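You operate a simulated robot arm through the tools that you are given. There is no shell and no other tool. Be economical: measure what you need, move in short steps, check, and stop when the job is done.

Carry out the task below with a simulated robot arm. There is one attempt and no reset: what you move stays moved.

JOB
Scour the grime off the shell's bottom, then brush on a paste patch.
Fine: put pad and brush back and close the paste tin. Set down upright: scouring pad, paste brush. A coat counts when it lies all over at full strength: go over it till it gets no stronger. What is to be rubbed or washed off counts as gone when no trace of it is left.

It is judged by the outcome, as a careful person would: the job done as asked, and still so three seconds after it is handed in. It fails if anything else is knocked over, pushed out of place, dropped, spilled or broken.

ROBOT AND FRAMES
A 7-joint arm with a two-finger parallel gripper, fixed in place. Base frame: the origin is at the foot of the arm, x ahead of it, y to its left, z up; the work surface is at about z = 85. Lengths are in cm, angles in degrees, forces in N, time in s.
Its first joint turns from -166.0 to 166.0 degrees. Payload 4.4 kg.
The TCP is the grasp point between the finger pads, 2.3 cm short of the fingertips. In the tool frame z runs along the fingers and y along their closing line. The gripper opens to 9.4 cm. The fingers are 3.8 cm wide and 1 cm thick; the gripper's body (5.4 by 9.6 cm) begins 3.9 cm behind the TCP.
Orientation is that of the tool frame in the base frame, as a unit quaternion [x, y, z, w]. With the fingers straight down and closing along the base's y, the tool's x points along the base's -x, its y along +y and its z along -z.

CONTROLS
- The arm moves only by the tool servo_tool. Its argument "deltas" is text: rows parted by semicolons, each of 6 numbers parted by spaces: the shift along the tool's x, y, z in cm, then the turn, a rotation vector about the tool's x, y, z in rad. In form: x y z wx wy wz; .... A call has 1 to 8 rows; each row is the pose to reach, as a shift and turn from the pose commanded when the call began, along the tool's axes at that moment. "claw" is the gripper command, from -1 (fully open) to 1 (shut), values between in proportion, set as the call begins (left out, the last holds). A row lasts 0.2 s, in which the tool goes at most 5 cm and 8.6 degrees; a call with a longer step from one row to the next is refused whole, and so is a gripper value outside its range. Where a pose cannot be reached the arm comes as near as it can. A force on the tool above 90 N (or 10 N above the force at the start of the call, whichever is more), or a blocked arm, ends the call early, and 0.2 s more pass. Each finger travels about 7.2 cm/s and halts on what it meets, pressing with about 26 N; the grip force reading is that of the motor and also rises with nothing between the fingers. The clock runs only during rows and for 0.2 s after the last one: add rows that repeat a pose to give the fingers time. It gives the time, the measured TCP pose, the force on the tool (base axes), the opening and the grip force at its end, in the units of the frame above (readings bear some noise), with the torque about the TCP (base axes, N m) and any sound that the robot's microphone picked up.
- Cameras (640 x 400 px; columns grow to the right, rows downward): "scene" is fixed at [40.08, -64.17, 177.86]; the picture's right is [0.86, -0.51, 0.00], its down [-0.34, -0.56, -0.76] and it looks along [0.39, 0.65, -0.65] (base axes); focal length 342 px, centre (320, 200). "wrist" rides on the gripper at [8.6, 1.6, -7.5] in the tool frame; the picture's right is [-0.18, 0.98, 0.00], its down [-0.58, -0.11, -0.81] and it looks along [-0.79, -0.15, 0.59] (tool axes); focal length 243 px, centre (320, 200). There is no depth. A picture from a camera that has moved, and an enlarged one, comes with that camera's place and axes in the base frame and with its lens. The place of the scene camera against the robot may be out by one fixed shift of up to 1.2 cm in any direction.
- capture(camera): a new picture of that camera. It takes no simulated time.
- inspect(camera, box): a new picture of the part [left, top, right, bottom] of that camera's present view, enlarged. It takes no simulated time.
- sign_off(): hands the job in; it is judged then, once.

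Work in short steps. Places have to be worked out from the pictures, the camera data and where the tool is seen: move nearer, look again, correct. Check each grasp and each placing, and mend what went wrong. You have 120 turns and 64 pictures in all, those below and enlarged ones among them. Open the gripper and draw the arm clear of the work before you hand the job in, unless the task says otherwise; then end with one line.

The tools are called after "Request:" as a command line: name --argument value ..., lists and objects as JSON in quotes. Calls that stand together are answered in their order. servo_tool: Moves the arm, as the interface text tells. Its arguments: {"type":"object","properties":{"deltas":{"type":"string"},"claw":{"type":"number"}},"required":["deltas"]} The other tools are called the same way: capture (camera) takes a picture; inspect (camera, box) takes an enlarged picture of a part of a camera's view; sign_off () hands the job in.

At the start:

```text
time_s: 0.0
ee_pos: [75.73, 1.45, 133.39]
tcp_rot: [0.0, 1.0, 0.0, -0.001]
ft_force: [0.4, 0.4, -0.2]
wrist_torque: [0.02, -0.04, -0.02]
finger_gap: 9.4
finger_force: 0.1
```

scene: 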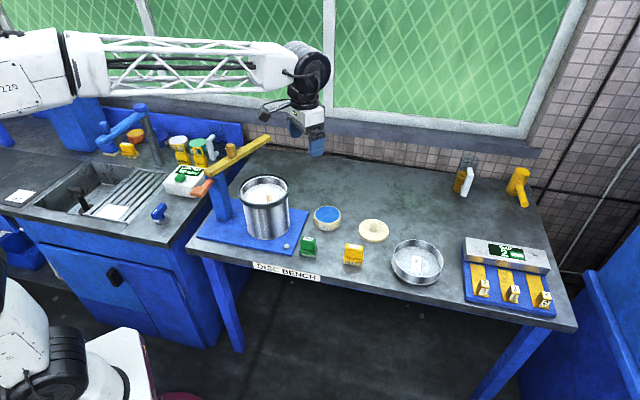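
wrist: 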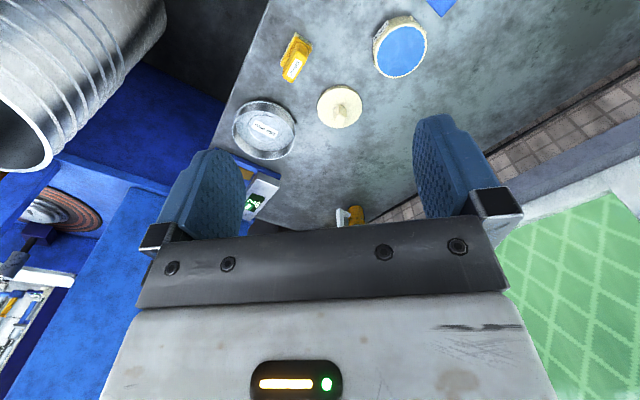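

I start with enlarged views of the bench to identify the objects.

Request:
inspect --camera "scene" --box '[180, 130, 340, 290]'

Request:
inspect --camera "scene" --box '[290, 180, 450, 290]'

Request:
inspect --camera "scene" --box '[440, 150, 580, 330]'

```text
2.50 times, centred on (260, 210) of scene
camera zoom: at [40.08, -64.17, 177.86], right [0.86, -0.51, 0.0], down [-0.34, -0.56, -0.76], along [0.39, 0.65, -0.65], focal length 854 px, centre (470, 175)
```

zoom: 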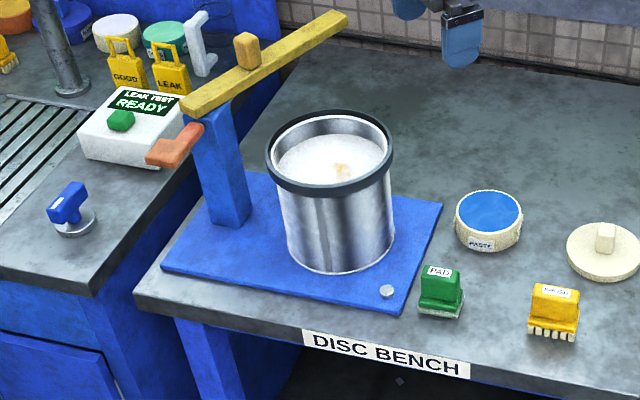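

```text
3.64 times, centred on (370, 235) of scene
camera zoom: at [40.08, -64.17, 177.86], right [0.86, -0.51, 0.0], down [-0.34, -0.56, -0.76], along [0.39, 0.65, -0.65], focal length 1242 px, centre (138, 73)
```

zoom: 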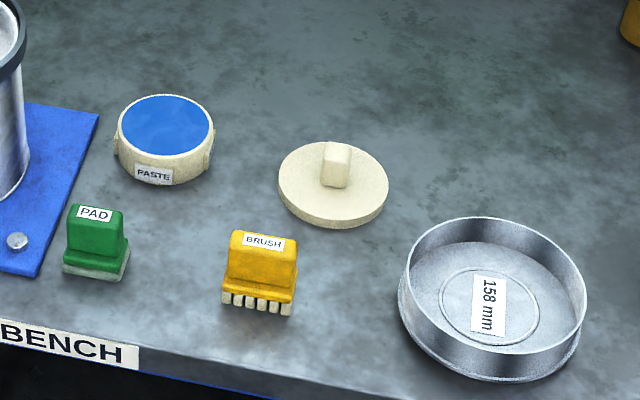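

```text
2.22 times, centred on (510, 240) of scene
camera zoom: at [40.08, -64.17, 177.86], right [0.86, -0.51, 0.0], down [-0.34, -0.56, -0.76], along [0.39, 0.65, -0.65], focal length 759 px, centre (-102, 111)
```

zoom: 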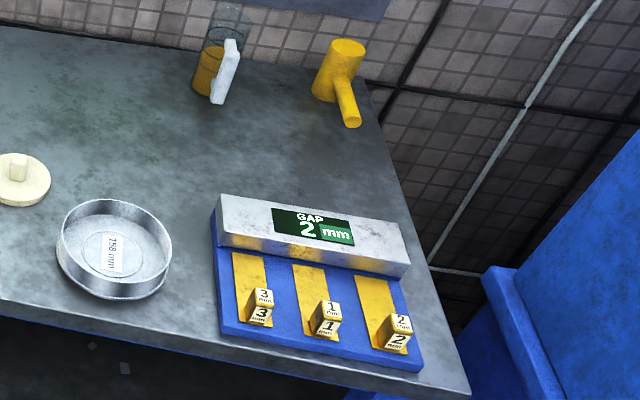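

The shell is the steel pot near (70, 24). I move the wrist camera to look into it from above.

Request:
servo_tool --deltas "2.4 4.8 0 0 0 0; 4.8 9.6 0 0 0 0; 7.2 14.4 0 0 0 0; 9.6 19.2 0 0 0 0; 12 24 0 0 0 0; 12 24 0 0 0 0"

Request:
capture --camera "wrist"

```text
refused: row 1 steps farther than a row can; nothing moved
```

```text
58 pictures are left
camera wrist: at [67.05, 3.19, 140.91], right [0.18, 0.98, 0.0], down [0.58, -0.11, 0.81], along [0.79, -0.15, -0.59], focal length 243 px, centre (320, 200)
```

wrist: 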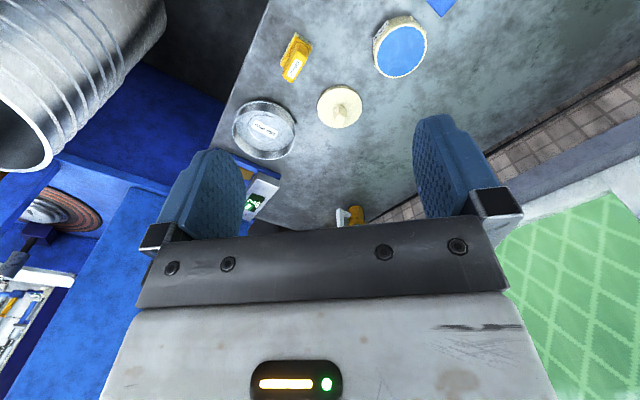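

The step was slightly too long, so I use shorter rows.

Request:
servo_tool --deltas "2 4 0 0 0 0; 4 8 0 0 0 0; 6 12 0 0 0 0; 8 16 0 0 0 0; 10 20 0 0 0 0; 12 24 0 0 0 0; 12 24 0 0 0 0"

Request:
capture --camera "wrist"

```text
time_s: 1.6
ee_pos: [63.91, 25.66, 133.46]
tcp_rot: [0.0, 1.0, -0.001, 0.0]
ft_force: [-0.5, 0.0, 0.9]
wrist_torque: [0.02, 0.01, 0.01]
finger_gap: 9.4
finger_force: 0.2
```

```text
57 pictures are left
camera wrist: at [55.14, 27.31, 140.86], right [0.18, 0.98, 0.0], down [0.58, -0.11, 0.81], along [0.79, -0.15, -0.59], focal length 243 px, centre (320, 200)
```

wrist: 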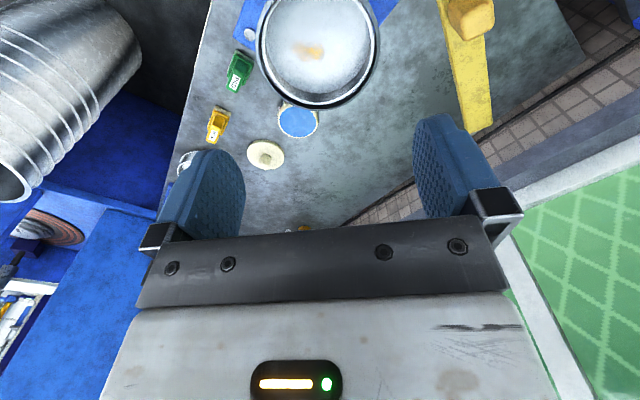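

The floor seems close below the rim, with one brown stain. I enlarge it.

Request:
inspect --camera "wrist" --box '[228, 0, 420, 120]'

```text
3.33 times, centred on (324, 60) of wrist
camera zoom: at [55.14, 27.31, 140.86], right [0.18, 0.98, 0.0], down [0.58, -0.11, 0.81], along [0.79, -0.15, -0.59], focal length 809 px, centre (307, 667)
```

zoom: 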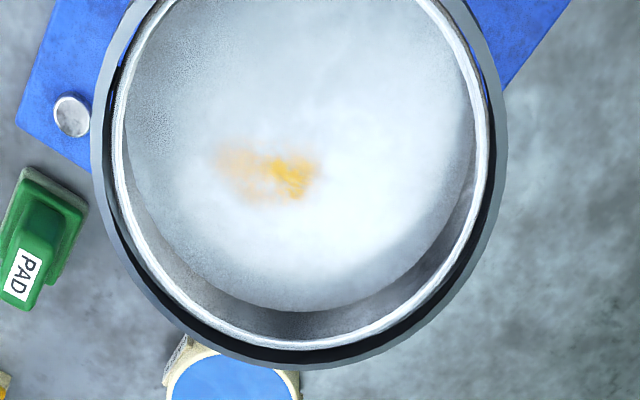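

The stain sits near (71, 22.4), about z 100. Next I look closely at the pad and brush.

Request:
servo_tool --deltas "-1 -3.4 2.5 0 0 0; -2 -6.8 5 0 0 0; -3 -10.2 7.5 0 0 0; -4 -13.6 10 0 0 0; -5 -17 12.5 0 0 0; -6 -20.4 15 0 0 0; -6 -20.4 15 0 0 0"

Request:
capture --camera "wrist"

```text
time_s: 3.2
ee_pos: [69.66, 5.12, 118.47]
tcp_rot: [0.0, 1.0, 0.001, 0.001]
ft_force: [0.2, -0.2, -0.6]
wrist_torque: [-0.01, -0.02, 0.0]
finger_gap: 9.4
finger_force: 0.1
```

```text
55 pictures are left
camera wrist: at [60.97, 6.77, 126.01], right [0.18, 0.98, 0.0], down [0.58, -0.11, 0.81], along [0.79, -0.15, -0.59], focal length 243 px, centre (320, 200)
```

wrist: 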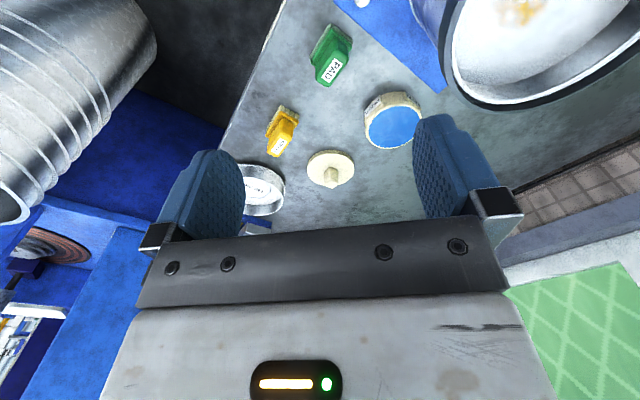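

Request:
inspect --camera "wrist" --box '[250, 0, 442, 120]'

Request:
inspect --camera "wrist" --box '[220, 90, 412, 210]'

Request:
inspect --camera "scene" --box '[290, 225, 386, 285]'

```text
3.33 times, centred on (346, 60) of wrist
camera zoom: at [60.97, 6.77, 126.01], right [0.18, 0.98, 0.0], down [0.58, -0.11, 0.81], along [0.79, -0.15, -0.59], focal length 809 px, centre (233, 667)
```

zoom: 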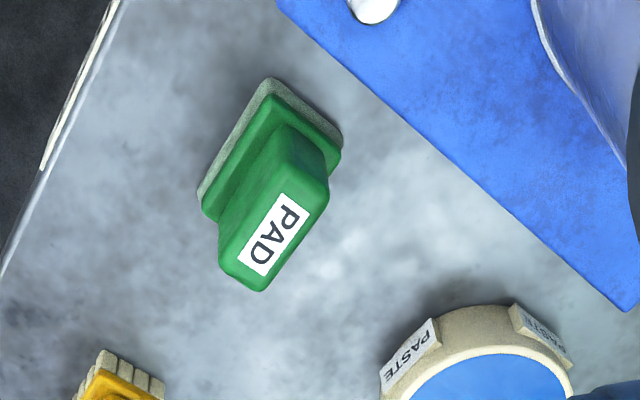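

```text
3.33 times, centred on (316, 150) of wrist
camera zoom: at [60.97, 6.77, 126.01], right [0.18, 0.98, 0.0], down [0.58, -0.11, 0.81], along [0.79, -0.15, -0.59], focal length 809 px, centre (333, 367)
```

zoom: 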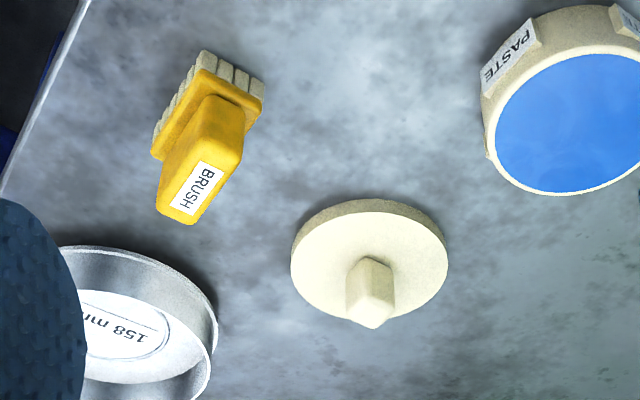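

```text
6.67 times, centred on (338, 255) of scene
camera zoom: at [40.08, -64.17, 177.86], right [0.86, -0.51, 0.0], down [-0.34, -0.56, -0.76], along [0.39, 0.65, -0.65], focal length 2277 px, centre (200, -167)
```

zoom: 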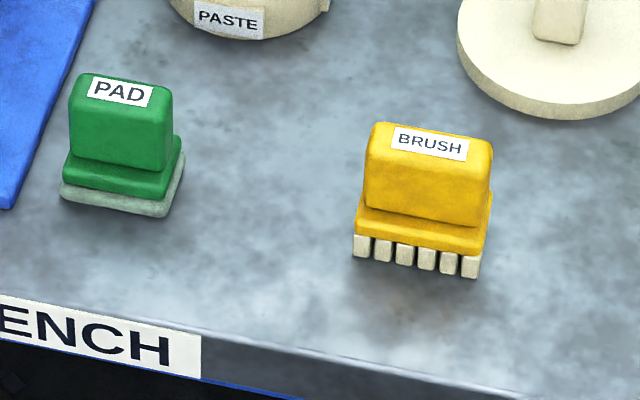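

The pad's centre is near (77.2, 5.3), with its long side at 45°, so I turn the gripper 45° to close across the handle. The brush is near (88.5, -6.1) with the same turn. I open up above the pad.

Request:
servo_tool --deltas "-1.3 0 3 0 0 0.131; -2.6 0 6 0 0 0.262; -3.9 0 9 0 0 0.393; -5.2 0 12 0 0 0.524; -6.5 0 15 0 0 0.655; -7.6 0.1 18 0 0 0.785; -7.6 0.1 18 0 0 0.785" --claw -1

Request:
capture --camera "wrist"

Request:
inspect --camera "scene" --box '[240, 150, 400, 290]'

```text
time_s: 4.8
ee_pos: [77.41, 5.24, 100.33]
tcp_rot: [0.383, 0.924, 0.001, 0.0]
ft_force: [1.0, 0.2, -0.3]
wrist_torque: [-0.02, 0.01, 0.03]
finger_gap: 9.4
finger_force: 0.0
```

```text
51 pictures are left
camera wrist: at [72.27, 12.6, 107.93], right [0.83, 0.56, 0.0], down [0.33, -0.49, 0.81], along [0.45, -0.67, -0.59], focal length 243 px, centre (320, 200)
```

wrist: 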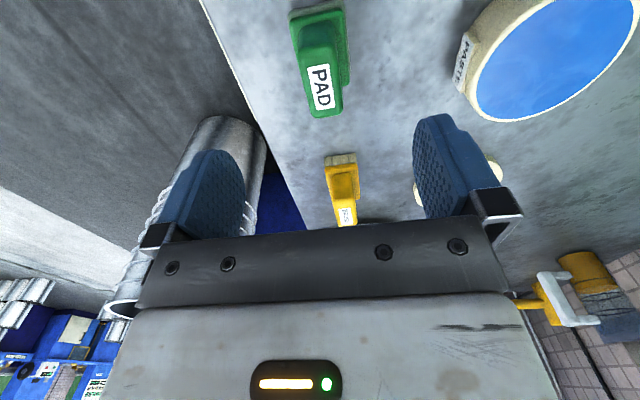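

```text
2.86 times, centred on (320, 220) of scene
camera zoom: at [40.08, -64.17, 177.86], right [0.86, -0.51, 0.0], down [-0.34, -0.56, -0.76], along [0.39, 0.65, -0.65], focal length 976 px, centre (320, 143)
```

zoom: 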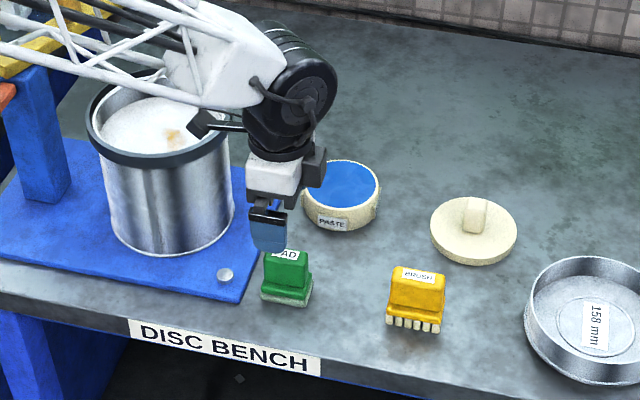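

Descending like this would bring the wrist camera within about 1 cm of the shell rim. I turn the gripper half round instead, which gives the same closing line with the camera on the free side.

Request:
servo_tool --deltas "0 0 -1 0 0 -0.14; 0 0 -2 0 0 -0.28; 0 0 -2 0 0 -0.42; 0 0 -2 0 0 -0.56; 0 0 -2 0 0 -0.70; 0 0 -2 0 0 -0.84; 0 0 -2 0 0 -0.98; 0 0 -2 0 0 -1.12"

Request:
servo_tool --deltas "0 0 0 0 0 -0.14; 0 0 0 0 0 -0.28; 0 0 0 0 0 -0.42; 0 0 0 0 0 -0.56; 0 0 0 0 0 -0.70; 0 0 0 0 0 -0.84; 0 0 0 0 0 -0.98; 0 0 0 0 0 -1.12"

Request:
servo_tool --deltas "0 0 0 0 0 -0.15; 0 0 0 0 0 -0.30; 0 0 0 0 0 -0.45; 0 0 0 0 0 -0.60; 0 0 0 0 0 -0.75; 0 0 0 0 0 -0.90; 0 0 0 0 0 -0.90"

Request:
capture --camera "wrist"

Request:
inspect --camera "scene" --box '[240, 150, 400, 290]'

```text
time_s: 6.6
ee_pos: [77.36, 5.24, 102.42]
tcp_rot: [-0.168, 0.986, 0.001, 0.0]
ft_force: [-0.5, 0.2, 0.1]
wrist_torque: [0.01, 0.0, 0.01]
finger_gap: 9.41
finger_force: 0.0
```

```text
time_s: 8.4
ee_pos: [77.34, 5.34, 102.36]
tcp_rot: [-0.666, 0.746, 0.0, 0.0]
ft_force: [0.9, -0.3, -0.4]
wrist_torque: [-0.01, 0.02, -0.01]
finger_gap: 9.38
finger_force: 0.0
```

```text
time_s: 10.0
ee_pos: [77.43, 5.18, 102.37]
tcp_rot: [0.924, -0.383, 0.0, 0.0]
ft_force: [-0.1, 0.8, -0.4]
wrist_torque: [-0.03, -0.01, -0.01]
finger_gap: 9.38
finger_force: 0.0
```

```text
49 pictures are left
camera wrist: at [82.29, -2.0, 109.93], right [-0.83, -0.56, 0.0], down [-0.33, 0.49, 0.81], along [-0.46, 0.67, -0.59], focal length 243 px, centre (320, 200)
```

wrist: 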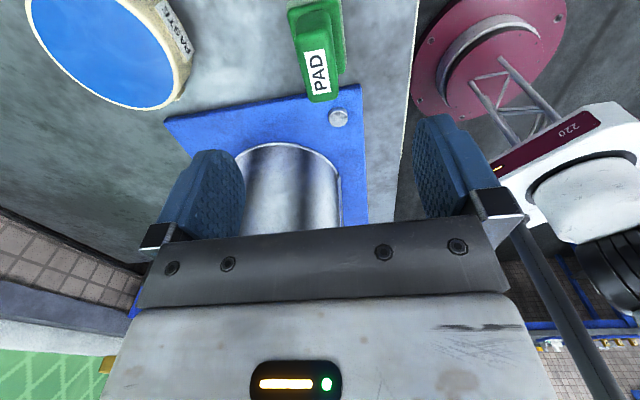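

```text
2.86 times, centred on (320, 220) of scene
camera zoom: at [40.08, -64.17, 177.86], right [0.86, -0.51, 0.0], down [-0.34, -0.56, -0.76], along [0.39, 0.65, -0.65], focal length 976 px, centre (320, 143)
```

zoom: 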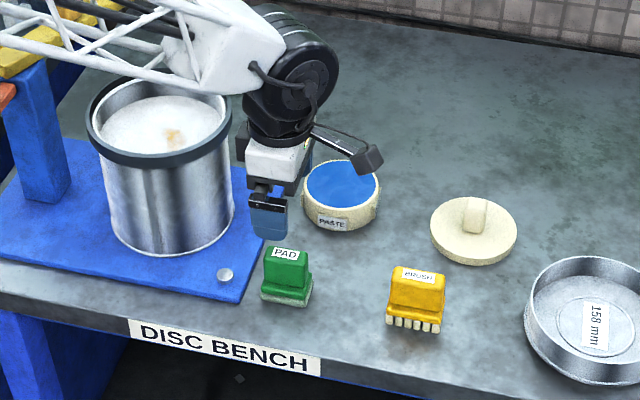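

The handle is centred between the fingers within millimetres. I descend to z≈90.2 and close.

Request:
servo_tool --deltas "-0.1 0 3 0 0 0; -0.2 0 6 0 0 0; -0.3 0 9 0 0 0; -0.3 0 11 0 0 0; -0.3 0 12.2 0 0 0; -0.3 0 12.2 0 0 0"

Request:
servo_tool --deltas "0 0 0 0 0 0; 0 0 0 0 0 0; 0 0 0 0 0 0; 0 0 0 0 0 0; 0 0 0 0 0 0" --claw 1

Request:
inspect --camera "scene" --box '[260, 180, 380, 280]'

```text
time_s: 11.4
ee_pos: [77.14, 5.35, 90.33]
tcp_rot: [0.923, -0.384, 0.0, -0.001]
ft_force: [-0.6, 0.1, 0.0]
wrist_torque: [-0.02, 0.0, 0.0]
finger_gap: 9.39
finger_force: 0.1
```

```text
time_s: 12.6
ee_pos: [77.2, 5.51, 90.16]
tcp_rot: [0.924, -0.383, 0.0, 0.0]
ft_force: [0.5, -0.4, 1.9]
wrist_torque: [-0.07, -0.01, 0.02]
finger_gap: 2.61
finger_force: 25.7
```

```text
4.00 times, centred on (320, 230) of scene
camera zoom: at [40.08, -64.17, 177.86], right [0.86, -0.51, 0.0], down [-0.34, -0.56, -0.76], along [0.39, 0.65, -0.65], focal length 1366 px, centre (320, 80)
```

zoom: 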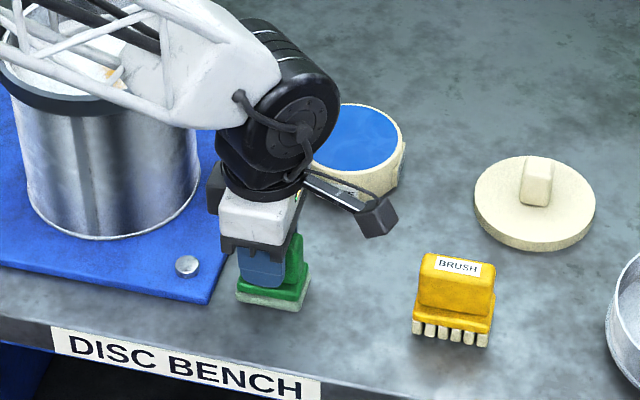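

The pad is held with a 2.6 cm gap, its bottom about 5.2 cm under the TCP. I lift and carry it over the shell.

Request:
servo_tool --deltas "0 0 -3 0 0 0; 0 0 -7.5 0 0 0; 0 0 -12 0 0 0; 0 0 -16.5 0 0 0; 0 0 -21 0 0 0; 0 0 -25 0 0 0; 0 0 -25 0 0 0"

Request:
servo_tool --deltas "-4.1 -1.9 0 0 0 0; -8.2 -3.75 0 0 0 0; -12.3 -5.6 0 0 0 0; -16.4 -7.5 0 0 0 0; -16.4 -7.5 0 0 0 0"

Request:
capture --camera "wrist"

Request:
inspect --camera "scene" --box '[180, 120, 340, 260]'

```text
time_s: 14.2
ee_pos: [76.88, 5.32, 115.13]
tcp_rot: [0.924, -0.383, -0.001, 0.0]
ft_force: [-0.4, 0.3, -1.4]
wrist_torque: [0.01, 0.0, 0.02]
finger_gap: 2.57
finger_force: 25.9
```

```text
time_s: 15.4
ee_pos: [70.66, 22.33, 115.44]
tcp_rot: [0.923, -0.384, 0.001, 0.001]
ft_force: [0.7, -0.2, -1.6]
wrist_torque: [0.01, -0.01, -0.02]
finger_gap: 2.57
finger_force: 26.3
```

```text
46 pictures are left
camera wrist: at [75.66, 15.07, 122.95], right [-0.83, -0.56, 0.0], down [-0.33, 0.49, 0.81], along [-0.45, 0.67, -0.59], focal length 243 px, centre (320, 200)
```

wrist: 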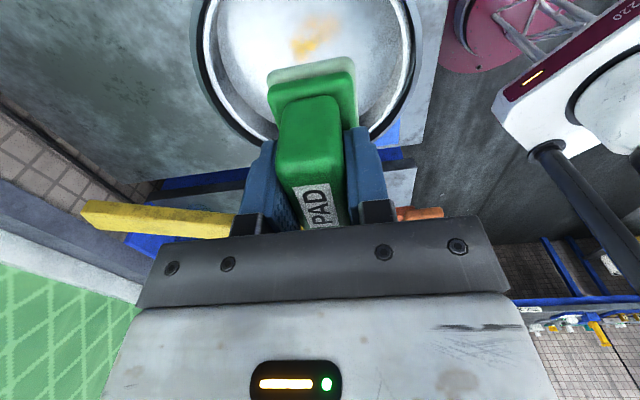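

```text
2.86 times, centred on (260, 190) of scene
camera zoom: at [40.08, -64.17, 177.86], right [0.86, -0.51, 0.0], down [-0.34, -0.56, -0.76], along [0.39, 0.65, -0.65], focal length 976 px, centre (491, 229)
```

zoom: 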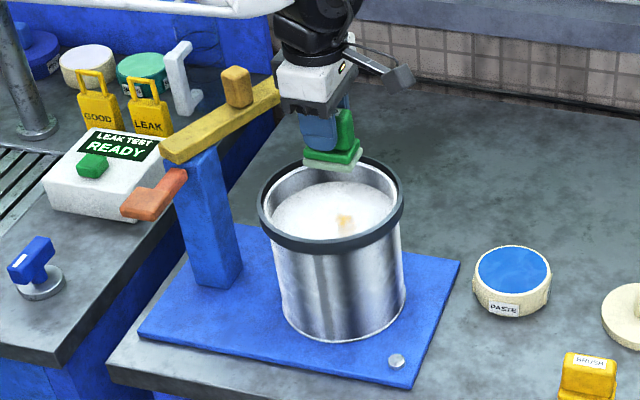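

The pad is above the stain, which lies near (71.3, 22.6). I descend in small steps and watch the force.

Request:
servo_tool --deltas "0.1 -0.5 3 0 0 0; 0.1 -0.5 6 0 0 0; 0.1 -0.5 7.5 0 0 0; 0.1 -0.5 8.5 0 0 0; 0.1 -0.5 8.9 0 0 0; 0.1 -0.5 8.9 0 0 0"

Request:
inspect --camera "scene" --box '[200, 120, 330, 230]'

```text
time_s: 16.8
ee_pos: [71.42, 22.69, 106.33]
tcp_rot: [0.923, -0.384, 0.0, 0.0]
ft_force: [0.6, 0.0, -1.0]
wrist_torque: [-0.06, -0.01, -0.02]
finger_gap: 2.58
finger_force: 26.1
```

```text
3.64 times, centred on (265, 175) of scene
camera zoom: at [40.08, -64.17, 177.86], right [0.86, -0.51, 0.0], down [-0.34, -0.56, -0.76], along [0.39, 0.65, -0.65], focal length 1242 px, centre (520, 291)
```

zoom: 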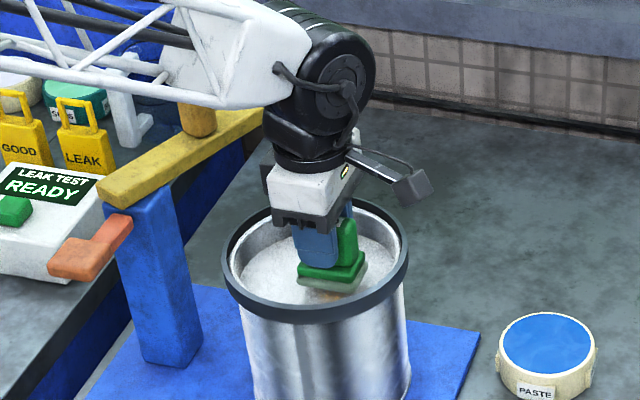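

No contact yet. I go on down by 2 mm per row.

Request:
servo_tool --deltas "0 0 0.2 0 0 0; 0 0 0.4 0 0 0; 0 0 0.6 0 0 0; 0 0 0.8 0 0 0; 0 0 0.8 0 0 0"

```text
time_s: 18.0
ee_pos: [71.21, 22.68, 105.37]
tcp_rot: [0.923, -0.384, 0.0, 0.001]
ft_force: [0.2, -0.1, -0.2]
wrist_torque: [0.03, 0.02, 0.02]
finger_gap: 2.56
finger_force: 26.2
```

Request:
servo_tool --deltas "0 0 0.2 0 0 0; 0 0 0.4 0 0 0; 0 0 0.6 0 0 0; 0 0 0.6 0 0 0"

Request:
capture --camera "wrist"

```text
time_s: 19.0
ee_pos: [71.38, 22.67, 104.98]
tcp_rot: [0.924, -0.384, 0.001, 0.0]
ft_force: [-5.0, 0.4, 18.9]
wrist_torque: [0.06, 0.33, 0.03]
finger_gap: 2.59
finger_force: 25.5
```

```text
43 pictures are left
camera wrist: at [76.19, 15.43, 112.55], right [-0.83, -0.56, 0.0], down [-0.34, 0.49, 0.81], along [-0.45, 0.67, -0.59], focal length 243 px, centre (320, 200)
```

wrist: 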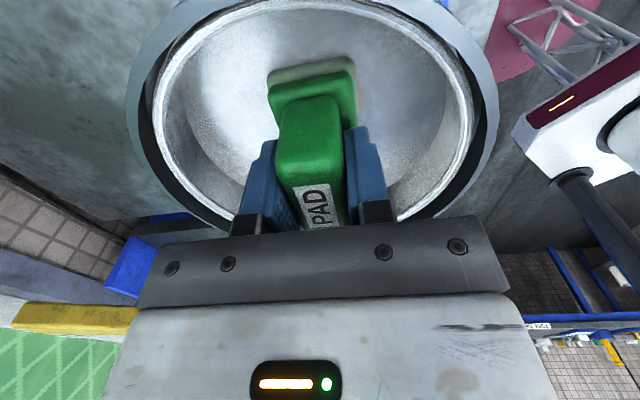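

Contact at about 19 N and the pad covers the stain. I scour with back-and-forth strokes.

Request:
servo_tool --deltas "1.2 0 0 0 0 0; -1.2 0 0 0 0 0; -1.2 1 0 0 0 0; 1.2 1 0 0 0 0; 1.2 -1 0 0 0 0; -1.2 -1 0 0 0 0; 0 -1 0 0 0 0; 0 0 0 0 0 0"

Request:
servo_tool --deltas "2 0 0 0 0 0; -1.5 0 0 0 0 0; -1.5 1.5 0 0 0 0; 2 1.5 0 0 0 0; 2 -1.5 0 0 0 0; -1.5 -1.5 0 0 0 0; 0 -1 0 0 0 0; 0 0 0 0 0 0"

Request:
inspect --camera "scene" --box '[200, 120, 330, 230]'

```text
time_s: 20.8
ee_pos: [71.13, 22.54, 104.93]
tcp_rot: [0.924, -0.384, 0.0, 0.0]
ft_force: [0.4, 2.3, 3.2]
wrist_torque: [0.02, -0.13, 0.07]
finger_gap: 2.61
finger_force: 26.1
```

```text
time_s: 22.6
ee_pos: [71.24, 22.62, 104.85]
tcp_rot: [0.924, -0.383, 0.0, 0.001]
ft_force: [4.2, 7.0, 17.4]
wrist_torque: [0.05, -0.25, 0.09]
finger_gap: 2.59
finger_force: 25.4
```

```text
3.64 times, centred on (265, 175) of scene
camera zoom: at [40.08, -64.17, 177.86], right [0.86, -0.51, 0.0], down [-0.34, -0.56, -0.76], along [0.39, 0.65, -0.65], focal length 1242 px, centre (520, 291)
```

zoom: 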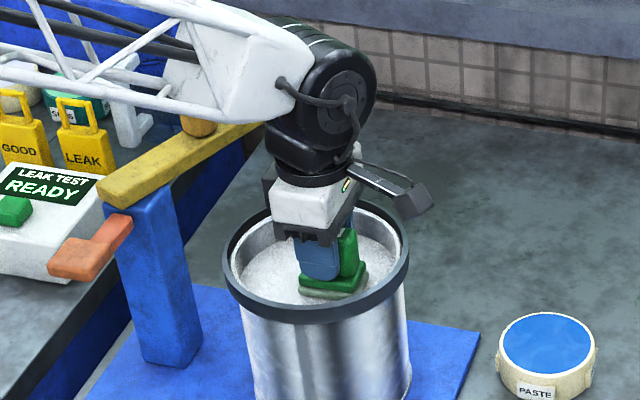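

The pot hasn't moved. Another round of strokes, then I lift and look.

Request:
servo_tool --deltas "2 0 0 0 0 0; -2 0 0 0 0 0; 2 1 0 0 0 0; -2 1 0 0 0 0; 2 -1 0 0 0 0; -2 -1 0 0 0 0; 2 -1.5 0 0 0 0; 0 0 0 0 0 0"

Request:
servo_tool --deltas "0 0 -3 0 0 0; 0 0 -7 0 0 0; 0 0 -11 0 0 0; 0 0 -14 0 0 0; 3 0 -18 0 0 0; 6 0 -20 0 0 0; 6 0 -20 0 0 0"

Request:
capture --camera "wrist"

Request:
inspect --camera "scene" --box '[220, 150, 320, 230]'

```text
time_s: 24.4
ee_pos: [71.25, 22.5, 104.8]
tcp_rot: [0.923, -0.384, 0.0, 0.0]
ft_force: [0.1, 0.8, -0.8]
wrist_torque: [0.05, 0.0, -0.03]
finger_gap: 2.59
finger_force: 26.0
```

```text
time_s: 26.0
ee_pos: [75.27, 18.59, 124.92]
tcp_rot: [0.924, -0.384, 0.001, 0.0]
ft_force: [0.5, 0.0, -0.9]
wrist_torque: [0.0, -0.01, -0.01]
finger_gap: 2.58
finger_force: 26.4
```

```text
41 pictures are left
camera wrist: at [80.26, 11.25, 132.44], right [-0.83, -0.56, 0.0], down [-0.33, 0.49, 0.81], along [-0.45, 0.67, -0.59], focal length 243 px, centre (320, 200)
```

wrist: 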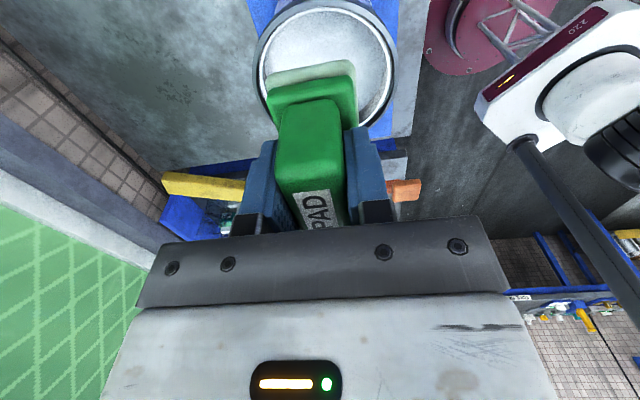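

```text
5.00 times, centred on (270, 190) of scene
camera zoom: at [40.08, -64.17, 177.86], right [0.86, -0.51, 0.0], down [-0.34, -0.56, -0.76], along [0.39, 0.65, -0.65], focal length 1708 px, centre (570, 250)
```

zoom: 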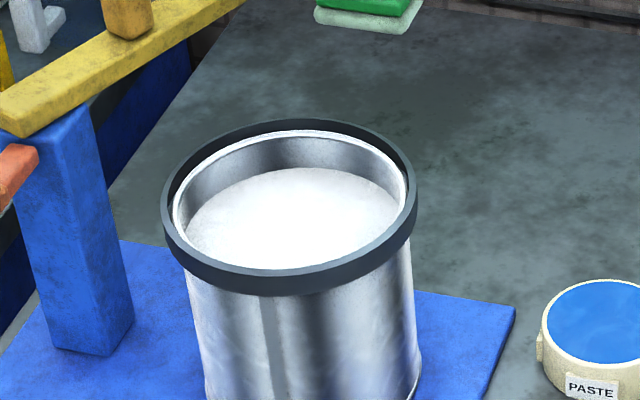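

The stain seems gone in the scene view. I shift sideways so the pad doesn't hide the floor and look from above.

Request:
servo_tool --deltas "-1 2.5 0 0 0 0; -2 5 0 0 0 0; -3 7.5 0 0 0 0; -4 10 0 0 0 0; -4 10 0 0 0 0"

Request:
inspect --camera "wrist" --box '[80, 0, 304, 140]'

```text
time_s: 27.2
ee_pos: [65.48, 14.21, 124.99]
tcp_rot: [0.924, -0.384, 0.0, 0.0]
ft_force: [-0.1, -0.1, -0.9]
wrist_torque: [0.01, -0.02, -0.03]
finger_gap: 2.57
finger_force: 26.3
```

```text
2.86 times, centred on (192, 70) of wrist
camera zoom: at [70.44, 6.91, 132.51], right [-0.83, -0.56, 0.0], down [-0.33, 0.49, 0.81], along [-0.45, 0.67, -0.59], focal length 693 px, centre (686, 571)
```

zoom: 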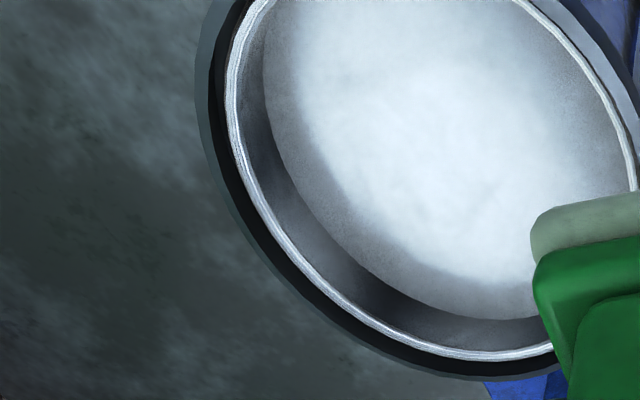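

The visible floor is clean. I back off a little to see its near side.

Request:
servo_tool --deltas "2.5 1 -1 0 0 0; 5 1 -3 0 0 0; 7.5 1 -5 0 0 0; 7.5 1 -5 0 0 0"

Request:
inspect --camera "wrist" --box '[120, 0, 312, 120]'

```text
time_s: 28.2
ee_pos: [70.1, 8.12, 129.89]
tcp_rot: [0.924, -0.383, 0.0, 0.0]
ft_force: [-0.7, 0.3, -2.1]
wrist_torque: [-0.01, 0.0, -0.01]
finger_gap: 2.57
finger_force: 26.5
```

```text
3.33 times, centred on (216, 60) of wrist
camera zoom: at [75.04, 0.92, 137.4], right [-0.83, -0.56, 0.0], down [-0.33, 0.49, 0.81], along [-0.45, 0.67, -0.59], focal length 809 px, centre (667, 667)
```

zoom: 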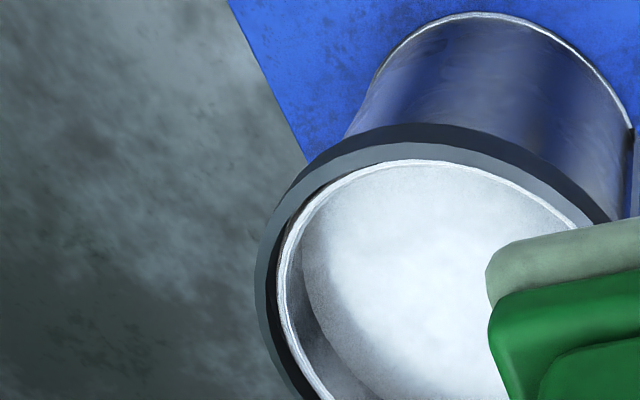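

The floor is clean. I return the pad to its spot at (77.2, 5.5).

Request:
servo_tool --deltas "2.3 -1.1 3.5 0 0 0; 4.6 -2.2 7 0 0 0; 6.86 -3.18 10.5 0 0 0; 6.86 -3.18 15 0 0 0; 6.86 -3.18 19.5 0 0 0; 6.86 -3.18 24 0 0 0; 6.86 -3.18 28.5 0 0 0; 6.86 -3.18 30 0 0 0"

Request:
servo_tool --deltas "0 0 3 0 0 0; 0 0 6 0 0 0; 0 0 8 0 0 0; 0 0 9 0 0 0; 0 0 9.3 0 0 0; 0 0 9.5 0 0 0; 0 0 9.5 0 0 0"

```text
time_s: 30.0
ee_pos: [77.23, 5.6, 99.91]
tcp_rot: [0.924, -0.383, 0.0, 0.0]
ft_force: [-0.1, -0.4, -0.3]
wrist_torque: [0.01, 0.01, -0.01]
finger_gap: 2.56
finger_force: 26.2
```

```text
time_s: 31.6
ee_pos: [77.16, 5.41, 90.47]
tcp_rot: [0.924, -0.383, -0.001, 0.0]
ft_force: [0.0, -0.4, -1.1]
wrist_torque: [-0.02, -0.02, 0.02]
finger_gap: 2.6
finger_force: 26.2
```

No contact yet. I lower in fine steps until it touches.

Request:
servo_tool --deltas "0 0 0.15 0 0 0; 0 0 0.3 0 0 0; 0 0 0.3 0 0 0"

```text
time_s: 32.4
ee_pos: [77.33, 5.4, 90.05]
tcp_rot: [0.924, -0.383, 0.0, 0.0]
ft_force: [0.4, -0.9, -2.5]
wrist_torque: [-0.01, 0.04, 0.0]
finger_gap: 2.62
finger_force: 26.4
```

Request:
servo_tool --deltas "0 0 0.1 0 0 0; 0 0 0.2 0 0 0; 0 0 0.2 0 0 0"

```text
time_s: 33.2
ee_pos: [77.38, 5.57, 89.88]
tcp_rot: [0.923, -0.384, 0.001, 0.0]
ft_force: [-4.7, -2.4, 13.9]
wrist_torque: [-0.07, 0.26, -0.02]
finger_gap: 2.59
finger_force: 26.1
```

It's on the bench. I ease off, open, and rise.

Request:
servo_tool --deltas "0 0 -0.1 0 0 0; 0 0 -0.1 0 0 0; 0 0 -0.1 0 0 0; 0 0 -0.1 0 0 0; 0 0 -0.1 0 0 0; 0 0 -0.1 0 0 0" --claw -1

Request:
servo_tool --deltas "0 0 -3 0 0 0; 0 0 -7 0 0 0; 0 0 -11.5 0 0 0; 0 0 -15 0 0 0; 0 0 -15 0 0 0"

Request:
inspect --camera "scene" --box '[280, 180, 440, 280]'

```text
time_s: 34.6
ee_pos: [77.23, 5.53, 89.92]
tcp_rot: [0.924, -0.383, 0.0, 0.0]
ft_force: [-0.5, -0.1, 0.0]
wrist_torque: [0.0, -0.01, 0.02]
finger_gap: 9.4
finger_force: 0.1
```

```text
time_s: 35.8
ee_pos: [77.26, 5.53, 105.12]
tcp_rot: [0.924, -0.383, 0.0, -0.001]
ft_force: [-0.7, 0.9, 0.2]
wrist_torque: [-0.01, 0.02, -0.02]
finger_gap: 9.39
finger_force: 0.2
```

```text
4.00 times, centred on (360, 230) of scene
camera zoom: at [40.08, -64.17, 177.86], right [0.86, -0.51, 0.0], down [-0.34, -0.56, -0.76], along [0.39, 0.65, -0.65], focal length 1366 px, centre (160, 80)
```

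zoom: 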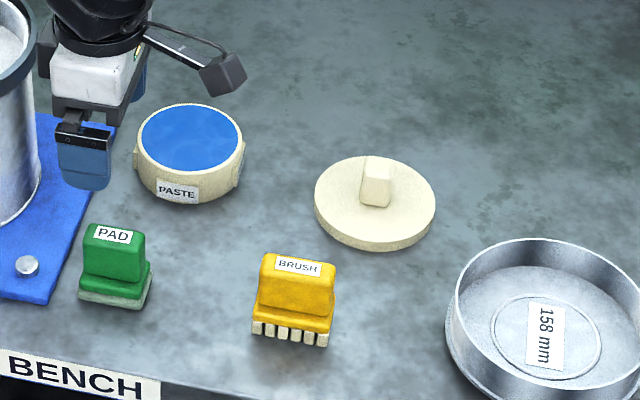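

The pad stands upright where it was. I move above the brush near (88.9, -6.0).

Request:
servo_tool --deltas "4 0 0 0 0 0; 8 0 0 0 0 0; 12 0 0 0 0 0; 16.3 0 0 0 0 0; 16.3 0 0 0 0 0"

Request:
capture --camera "wrist"

```text
time_s: 37.0
ee_pos: [88.87, -5.95, 104.91]
tcp_rot: [0.924, -0.383, 0.0, 0.0]
ft_force: [0.5, 0.4, 1.1]
wrist_torque: [-0.01, -0.02, 0.04]
finger_gap: 9.41
finger_force: 0.0
```

```text
36 pictures are left
camera wrist: at [93.78, -13.17, 112.38], right [-0.83, -0.56, 0.0], down [-0.33, 0.49, 0.81], along [-0.45, 0.67, -0.59], focal length 243 px, centre (320, 200)
```

wrist: 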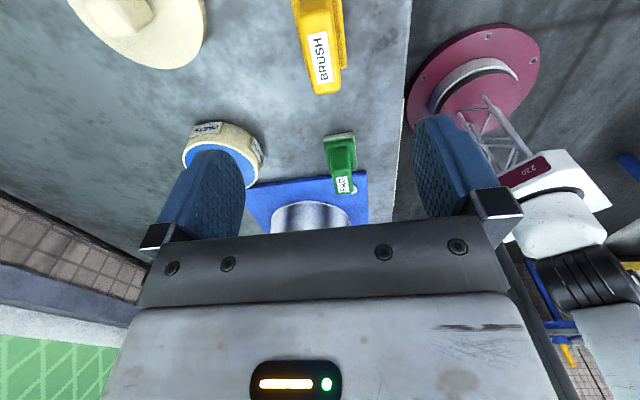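

The brush is centred across the fingers, so I shift 0.5 cm along and descend to z≈90.8.

Request:
servo_tool --deltas "-0.2 0 4 0 0 0; -0.5 0 8 0 0 0; -0.5 0 11 0 0 0; -0.5 0 13 0 0 0; -0.5 0 14.1 0 0 0; -0.5 0 14.1 0 0 0"

Request:
servo_tool --deltas "0 0 0 0 0 0; 0 0 0 0 0 0; 0 0 0 0 0 0; 0 0 0 0 0 0; 0 0 0 0 0 0" --claw 1

Request:
inspect --camera "scene" --box '[300, 190, 420, 280]'

```text
time_s: 38.4
ee_pos: [88.45, -5.61, 90.91]
tcp_rot: [0.924, -0.383, 0.0, -0.001]
ft_force: [0.4, -0.2, -0.6]
wrist_torque: [0.0, 0.02, -0.02]
finger_gap: 9.37
finger_force: 0.1
```

```text
time_s: 39.6
ee_pos: [88.5, -5.6, 90.72]
tcp_rot: [0.924, -0.383, 0.0, 0.0]
ft_force: [0.8, 0.0, -0.1]
wrist_torque: [-0.01, 0.0, 0.03]
finger_gap: 2.59
finger_force: 26.0
```

```text
4.44 times, centred on (360, 235) of scene
camera zoom: at [40.08, -64.17, 177.86], right [0.86, -0.51, 0.0], down [-0.34, -0.56, -0.76], along [0.39, 0.65, -0.65], focal length 1518 px, centre (142, 44)
```

zoom: 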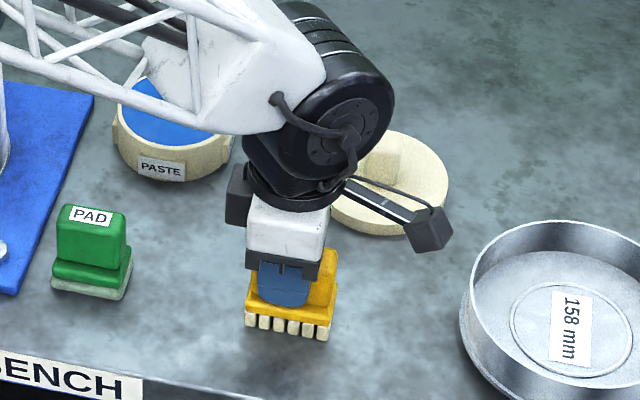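

The brush is held, its bristles about 5.7 cm under the TCP. I lift and carry it over the paste tin near (91.2, 15).

Request:
servo_tool --deltas "0 0 -4 0 0 0; 0 0 -8.5 0 0 0; 0 0 -13 0 0 0; 0 0 -17.5 0 0 0; 0 0 -17.5 0 0 0"

Request:
servo_tool --deltas "-2.5 -3.3 0 0 0 0; -5 -6.6 0 0 0 0; -7.5 -9.9 0 0 0 0; -10.1 -13.2 0 0 0 0; -12.66 -16.5 0 0 0 0; -12.66 -16.5 0 0 0 0"

Request:
capture --camera "scene"

Request:
capture --camera "wrist"

```text
time_s: 40.8
ee_pos: [88.34, -5.51, 108.26]
tcp_rot: [0.924, -0.383, 0.001, 0.0]
ft_force: [-0.3, -1.1, -1.0]
wrist_torque: [0.0, -0.02, 0.01]
finger_gap: 2.6
finger_force: 26.2
```

```text
time_s: 42.2
ee_pos: [91.31, 14.77, 108.14]
tcp_rot: [0.924, -0.383, 0.0, 0.0]
ft_force: [0.1, 0.2, -1.1]
wrist_torque: [-0.01, 0.01, -0.01]
finger_gap: 2.57
finger_force: 25.8
```

```text
34 pictures are left
```

scene: 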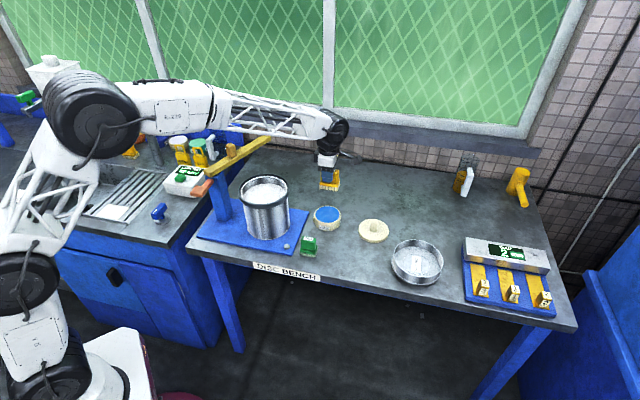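

```text
33 pictures are left
camera wrist: at [96.27, 7.65, 115.73], right [-0.83, -0.56, 0.0], down [-0.33, 0.49, 0.81], along [-0.45, 0.67, -0.59], focal length 243 px, centre (320, 200)
```

wrist: 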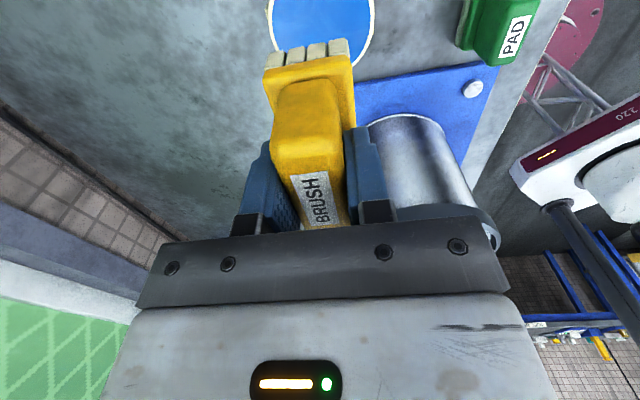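

The tin lies beneath the brush and the forearm clears the shell well. I lower the brush into the tin in stages.

Request:
servo_tool --deltas "0.1 -0.1 4 0 0 0; 0.1 -0.1 8 0 0 0; 0.1 -0.1 11 0 0 0; 0.1 -0.1 12.5 0 0 0; 0.1 -0.1 13.2 0 0 0; 0.1 -0.1 13.2 0 0 0"

Request:
inspect --camera "scene" --box '[280, 170, 376, 240]'

```text
time_s: 43.6
ee_pos: [91.4, 15.24, 95.15]
tcp_rot: [0.924, -0.383, 0.0, -0.001]
ft_force: [-0.7, -0.3, -0.8]
wrist_torque: [-0.01, -0.01, 0.04]
finger_gap: 2.59
finger_force: 26.0
```

```text
5.71 times, centred on (328, 205) of scene
camera zoom: at [40.08, -64.17, 177.86], right [0.86, -0.51, 0.0], down [-0.34, -0.56, -0.76], along [0.39, 0.65, -0.65], focal length 1952 px, centre (274, 171)
```

zoom: 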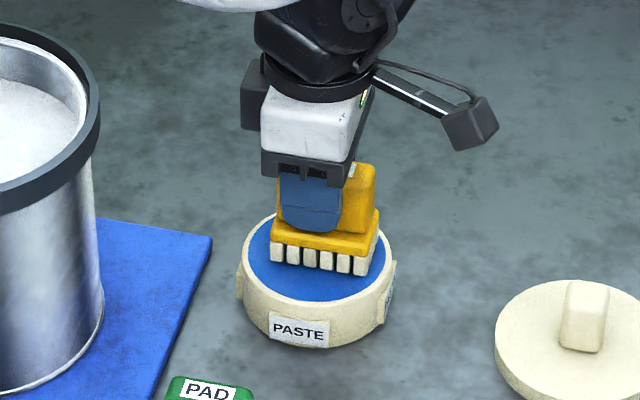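

The brush is just above the paste and slightly toward the front. I nudge it back and go down gently.

Request:
servo_tool --deltas "-0.5 0 0 0 0 0; -0.5 0 0.4 0 0 0; -0.5 0 0.8 0 0 0; -0.5 0 1.2 0 0 0; -0.5 0 1.5 0 0 0; -0.5 0 1.5 0 0 0"

Request:
inspect --camera "scene" --box '[280, 170, 376, 240]'

```text
time_s: 45.0
ee_pos: [91.07, 15.36, 94.15]
tcp_rot: [0.923, -0.384, 0.002, -0.001]
ft_force: [-11.4, 1.3, 58.5]
wrist_torque: [0.03, 0.62, -0.03]
finger_gap: 2.58
finger_force: 25.7
```

```text
5.71 times, centred on (328, 205) of scene
camera zoom: at [40.08, -64.17, 177.86], right [0.86, -0.51, 0.0], down [-0.34, -0.56, -0.76], along [0.39, 0.65, -0.65], focal length 1952 px, centre (274, 171)
```

zoom: 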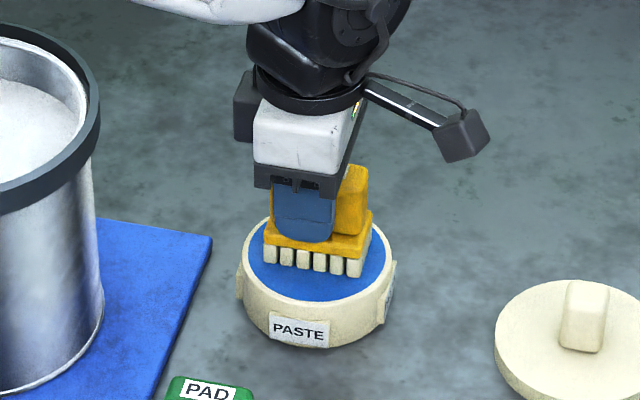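

Firm contact at z≈94.15, so I loaded it too hard. I ease off, dwell with light contact, then lift.

Request:
servo_tool --deltas "0 0 -0.35 0 0 0; 0 0 -0.35 0 0 0; 0 0 -0.35 0 0 0; 0 0 -0.35 0 0 0"

Request:
servo_tool --deltas "0 0 -1 0 0 0; 0 0 -3 0 0 0; 0 0 -7 0 0 0; 0 0 -11.5 0 0 0; 0 0 -16 0 0 0; 0 0 -20 0 0 0; 0 0 -20 0 0 0"

Request:
capture --camera "wrist"

Request:
inspect --camera "scene" --box '[280, 140, 376, 240]'

```text
time_s: 46.0
ee_pos: [91.03, 15.26, 94.03]
tcp_rot: [0.924, -0.384, 0.0, 0.0]
ft_force: [11.2, 1.8, 32.4]
wrist_torque: [-0.17, -0.69, 0.1]
finger_gap: 2.58
finger_force: 25.8
```

```text
time_s: 47.6
ee_pos: [90.98, 15.4, 114.18]
tcp_rot: [0.924, -0.383, 0.0, 0.0]
ft_force: [0.6, -0.9, -0.6]
wrist_torque: [-0.03, -0.02, 0.02]
finger_gap: 2.53
finger_force: 26.1
```

```text
30 pictures are left
camera wrist: at [95.97, 8.15, 121.67], right [-0.83, -0.56, 0.0], down [-0.33, 0.49, 0.81], along [-0.45, 0.67, -0.59], focal length 243 px, centre (320, 200)
```

wrist: 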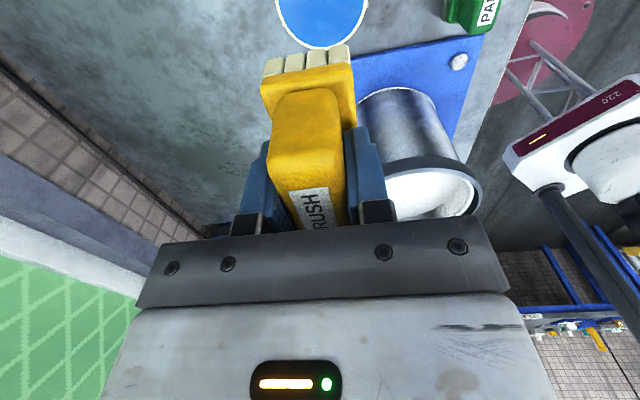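

```text
4.00 times, centred on (328, 190) of scene
camera zoom: at [40.08, -64.17, 177.86], right [0.86, -0.51, 0.0], down [-0.34, -0.56, -0.76], along [0.39, 0.65, -0.65], focal length 1366 px, centre (288, 240)
```

zoom: 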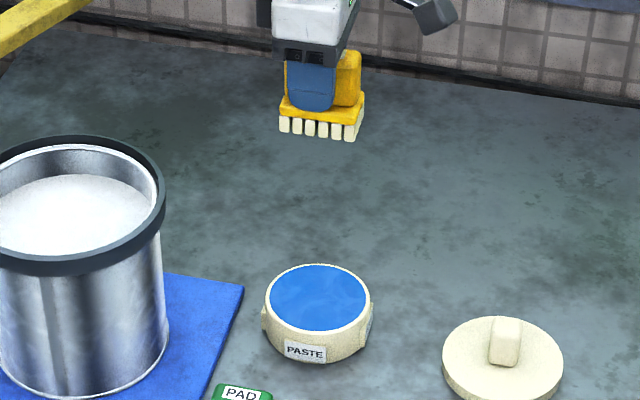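

The brush took a firm dip. I carry it over the shell, to the place where the stain was.

Request:
servo_tool --deltas "-3.8 1.8 0 0 0 0; -7.6 3.6 0 0 0 0; -11.4 5.4 0 0 0 0; -15.2 7.2 0 0 0 0; -19.1 8.9 0 0 0 0; -19.1 8.9 0 0 0 0"

Request:
servo_tool --deltas "0 0 2 0 0 0; 0 0 4 0 0 0; 0 0 6 0 0 0; 0 0 7 0 0 0; 0 0 8 0 0 0; 0 0 8.2 0 0 0; 0 0 8.2 0 0 0"

Request:
inspect --camera "scene" --box '[200, 120, 330, 230]'

```text
time_s: 49.0
ee_pos: [71.06, 22.58, 114.19]
tcp_rot: [0.924, -0.384, 0.0, 0.0]
ft_force: [-0.1, -1.2, -0.7]
wrist_torque: [0.01, 0.01, -0.01]
finger_gap: 2.58
finger_force: 26.2
```

```text
time_s: 50.6
ee_pos: [71.27, 22.7, 105.83]
tcp_rot: [0.924, -0.383, -0.001, 0.0]
ft_force: [0.4, -1.0, -0.4]
wrist_torque: [-0.01, 0.02, -0.02]
finger_gap: 2.6
finger_force: 26.1
```

```text
3.64 times, centred on (265, 175) of scene
camera zoom: at [40.08, -64.17, 177.86], right [0.86, -0.51, 0.0], down [-0.34, -0.56, -0.76], along [0.39, 0.65, -0.65], focal length 1242 px, centre (520, 291)
```

zoom: 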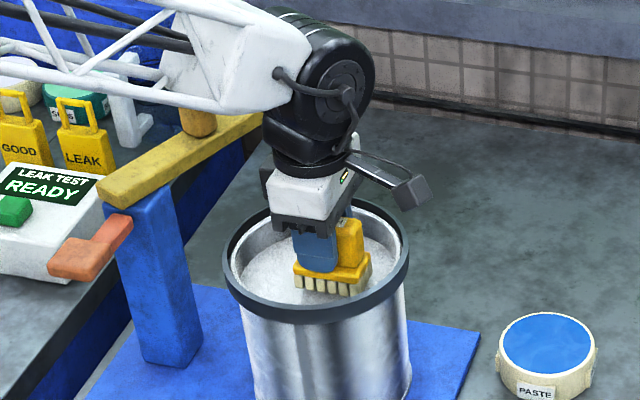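

Now down to light contact.

Request:
servo_tool --deltas "0 0 0.15 0 0 0; 0 0 0.3 0 0 0; 0 0 0.45 0 0 0; 0 0 0.45 0 0 0"

```text
time_s: 51.6
ee_pos: [71.31, 22.54, 105.36]
tcp_rot: [0.924, -0.383, 0.001, -0.001]
ft_force: [-0.1, -1.2, -1.2]
wrist_torque: [-0.01, 0.0, -0.01]
finger_gap: 2.54
finger_force: 25.8
```

Request:
servo_tool --deltas "0 0 0.12 0 0 0; 0 0 0.24 0 0 0; 0 0 0.36 0 0 0; 0 0 0.36 0 0 0"

```text
time_s: 52.6
ee_pos: [71.09, 22.53, 105.01]
tcp_rot: [0.923, -0.384, 0.001, 0.0]
ft_force: [-0.1, 0.6, -1.2]
wrist_torque: [0.01, -0.02, -0.01]
finger_gap: 2.57
finger_force: 26.2
```

Request:
servo_tool --deltas "0 0 0.12 0 0 0; 0 0 0.24 0 0 0; 0 0 0.36 0 0 0; 0 0 0.36 0 0 0"

```text
time_s: 53.6
ee_pos: [71.27, 22.49, 104.8]
tcp_rot: [0.923, -0.384, 0.002, -0.001]
ft_force: [-9.0, 3.5, 40.0]
wrist_torque: [0.09, 0.56, -0.02]
finger_gap: 2.6
finger_force: 25.7
```

In contact at 40 N. I ease off slightly and brush short overlapping strokes over the old stain area.

Request:
servo_tool --deltas "0 0 -0.12 0 0 0; 0.8 0 -0.12 0 0 0; -0.8 0 -0.12 0 0 0; -0.8 1 -0.12 0 0 0; 0.8 1 -0.12 0 0 0; 0.8 -1 -0.12 0 0 0; -0.8 -1 -0.12 0 0 0; 0 0 -0.12 0 0 0"

Request:
capture --camera "wrist"

```text
time_s: 55.4
ee_pos: [71.15, 22.67, 104.85]
tcp_rot: [0.924, -0.383, 0.0, 0.0]
ft_force: [0.4, 17.9, 47.7]
wrist_torque: [0.6, -0.14, 0.03]
finger_gap: 2.59
finger_force: 26.0
```

```text
27 pictures are left
camera wrist: at [76.18, 15.45, 112.36], right [-0.83, -0.56, 0.0], down [-0.33, 0.49, 0.81], along [-0.45, 0.67, -0.59], focal length 243 px, centre (320, 200)
```

wrist: 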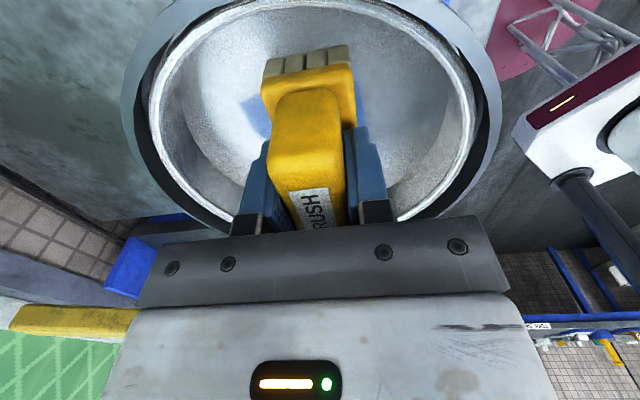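

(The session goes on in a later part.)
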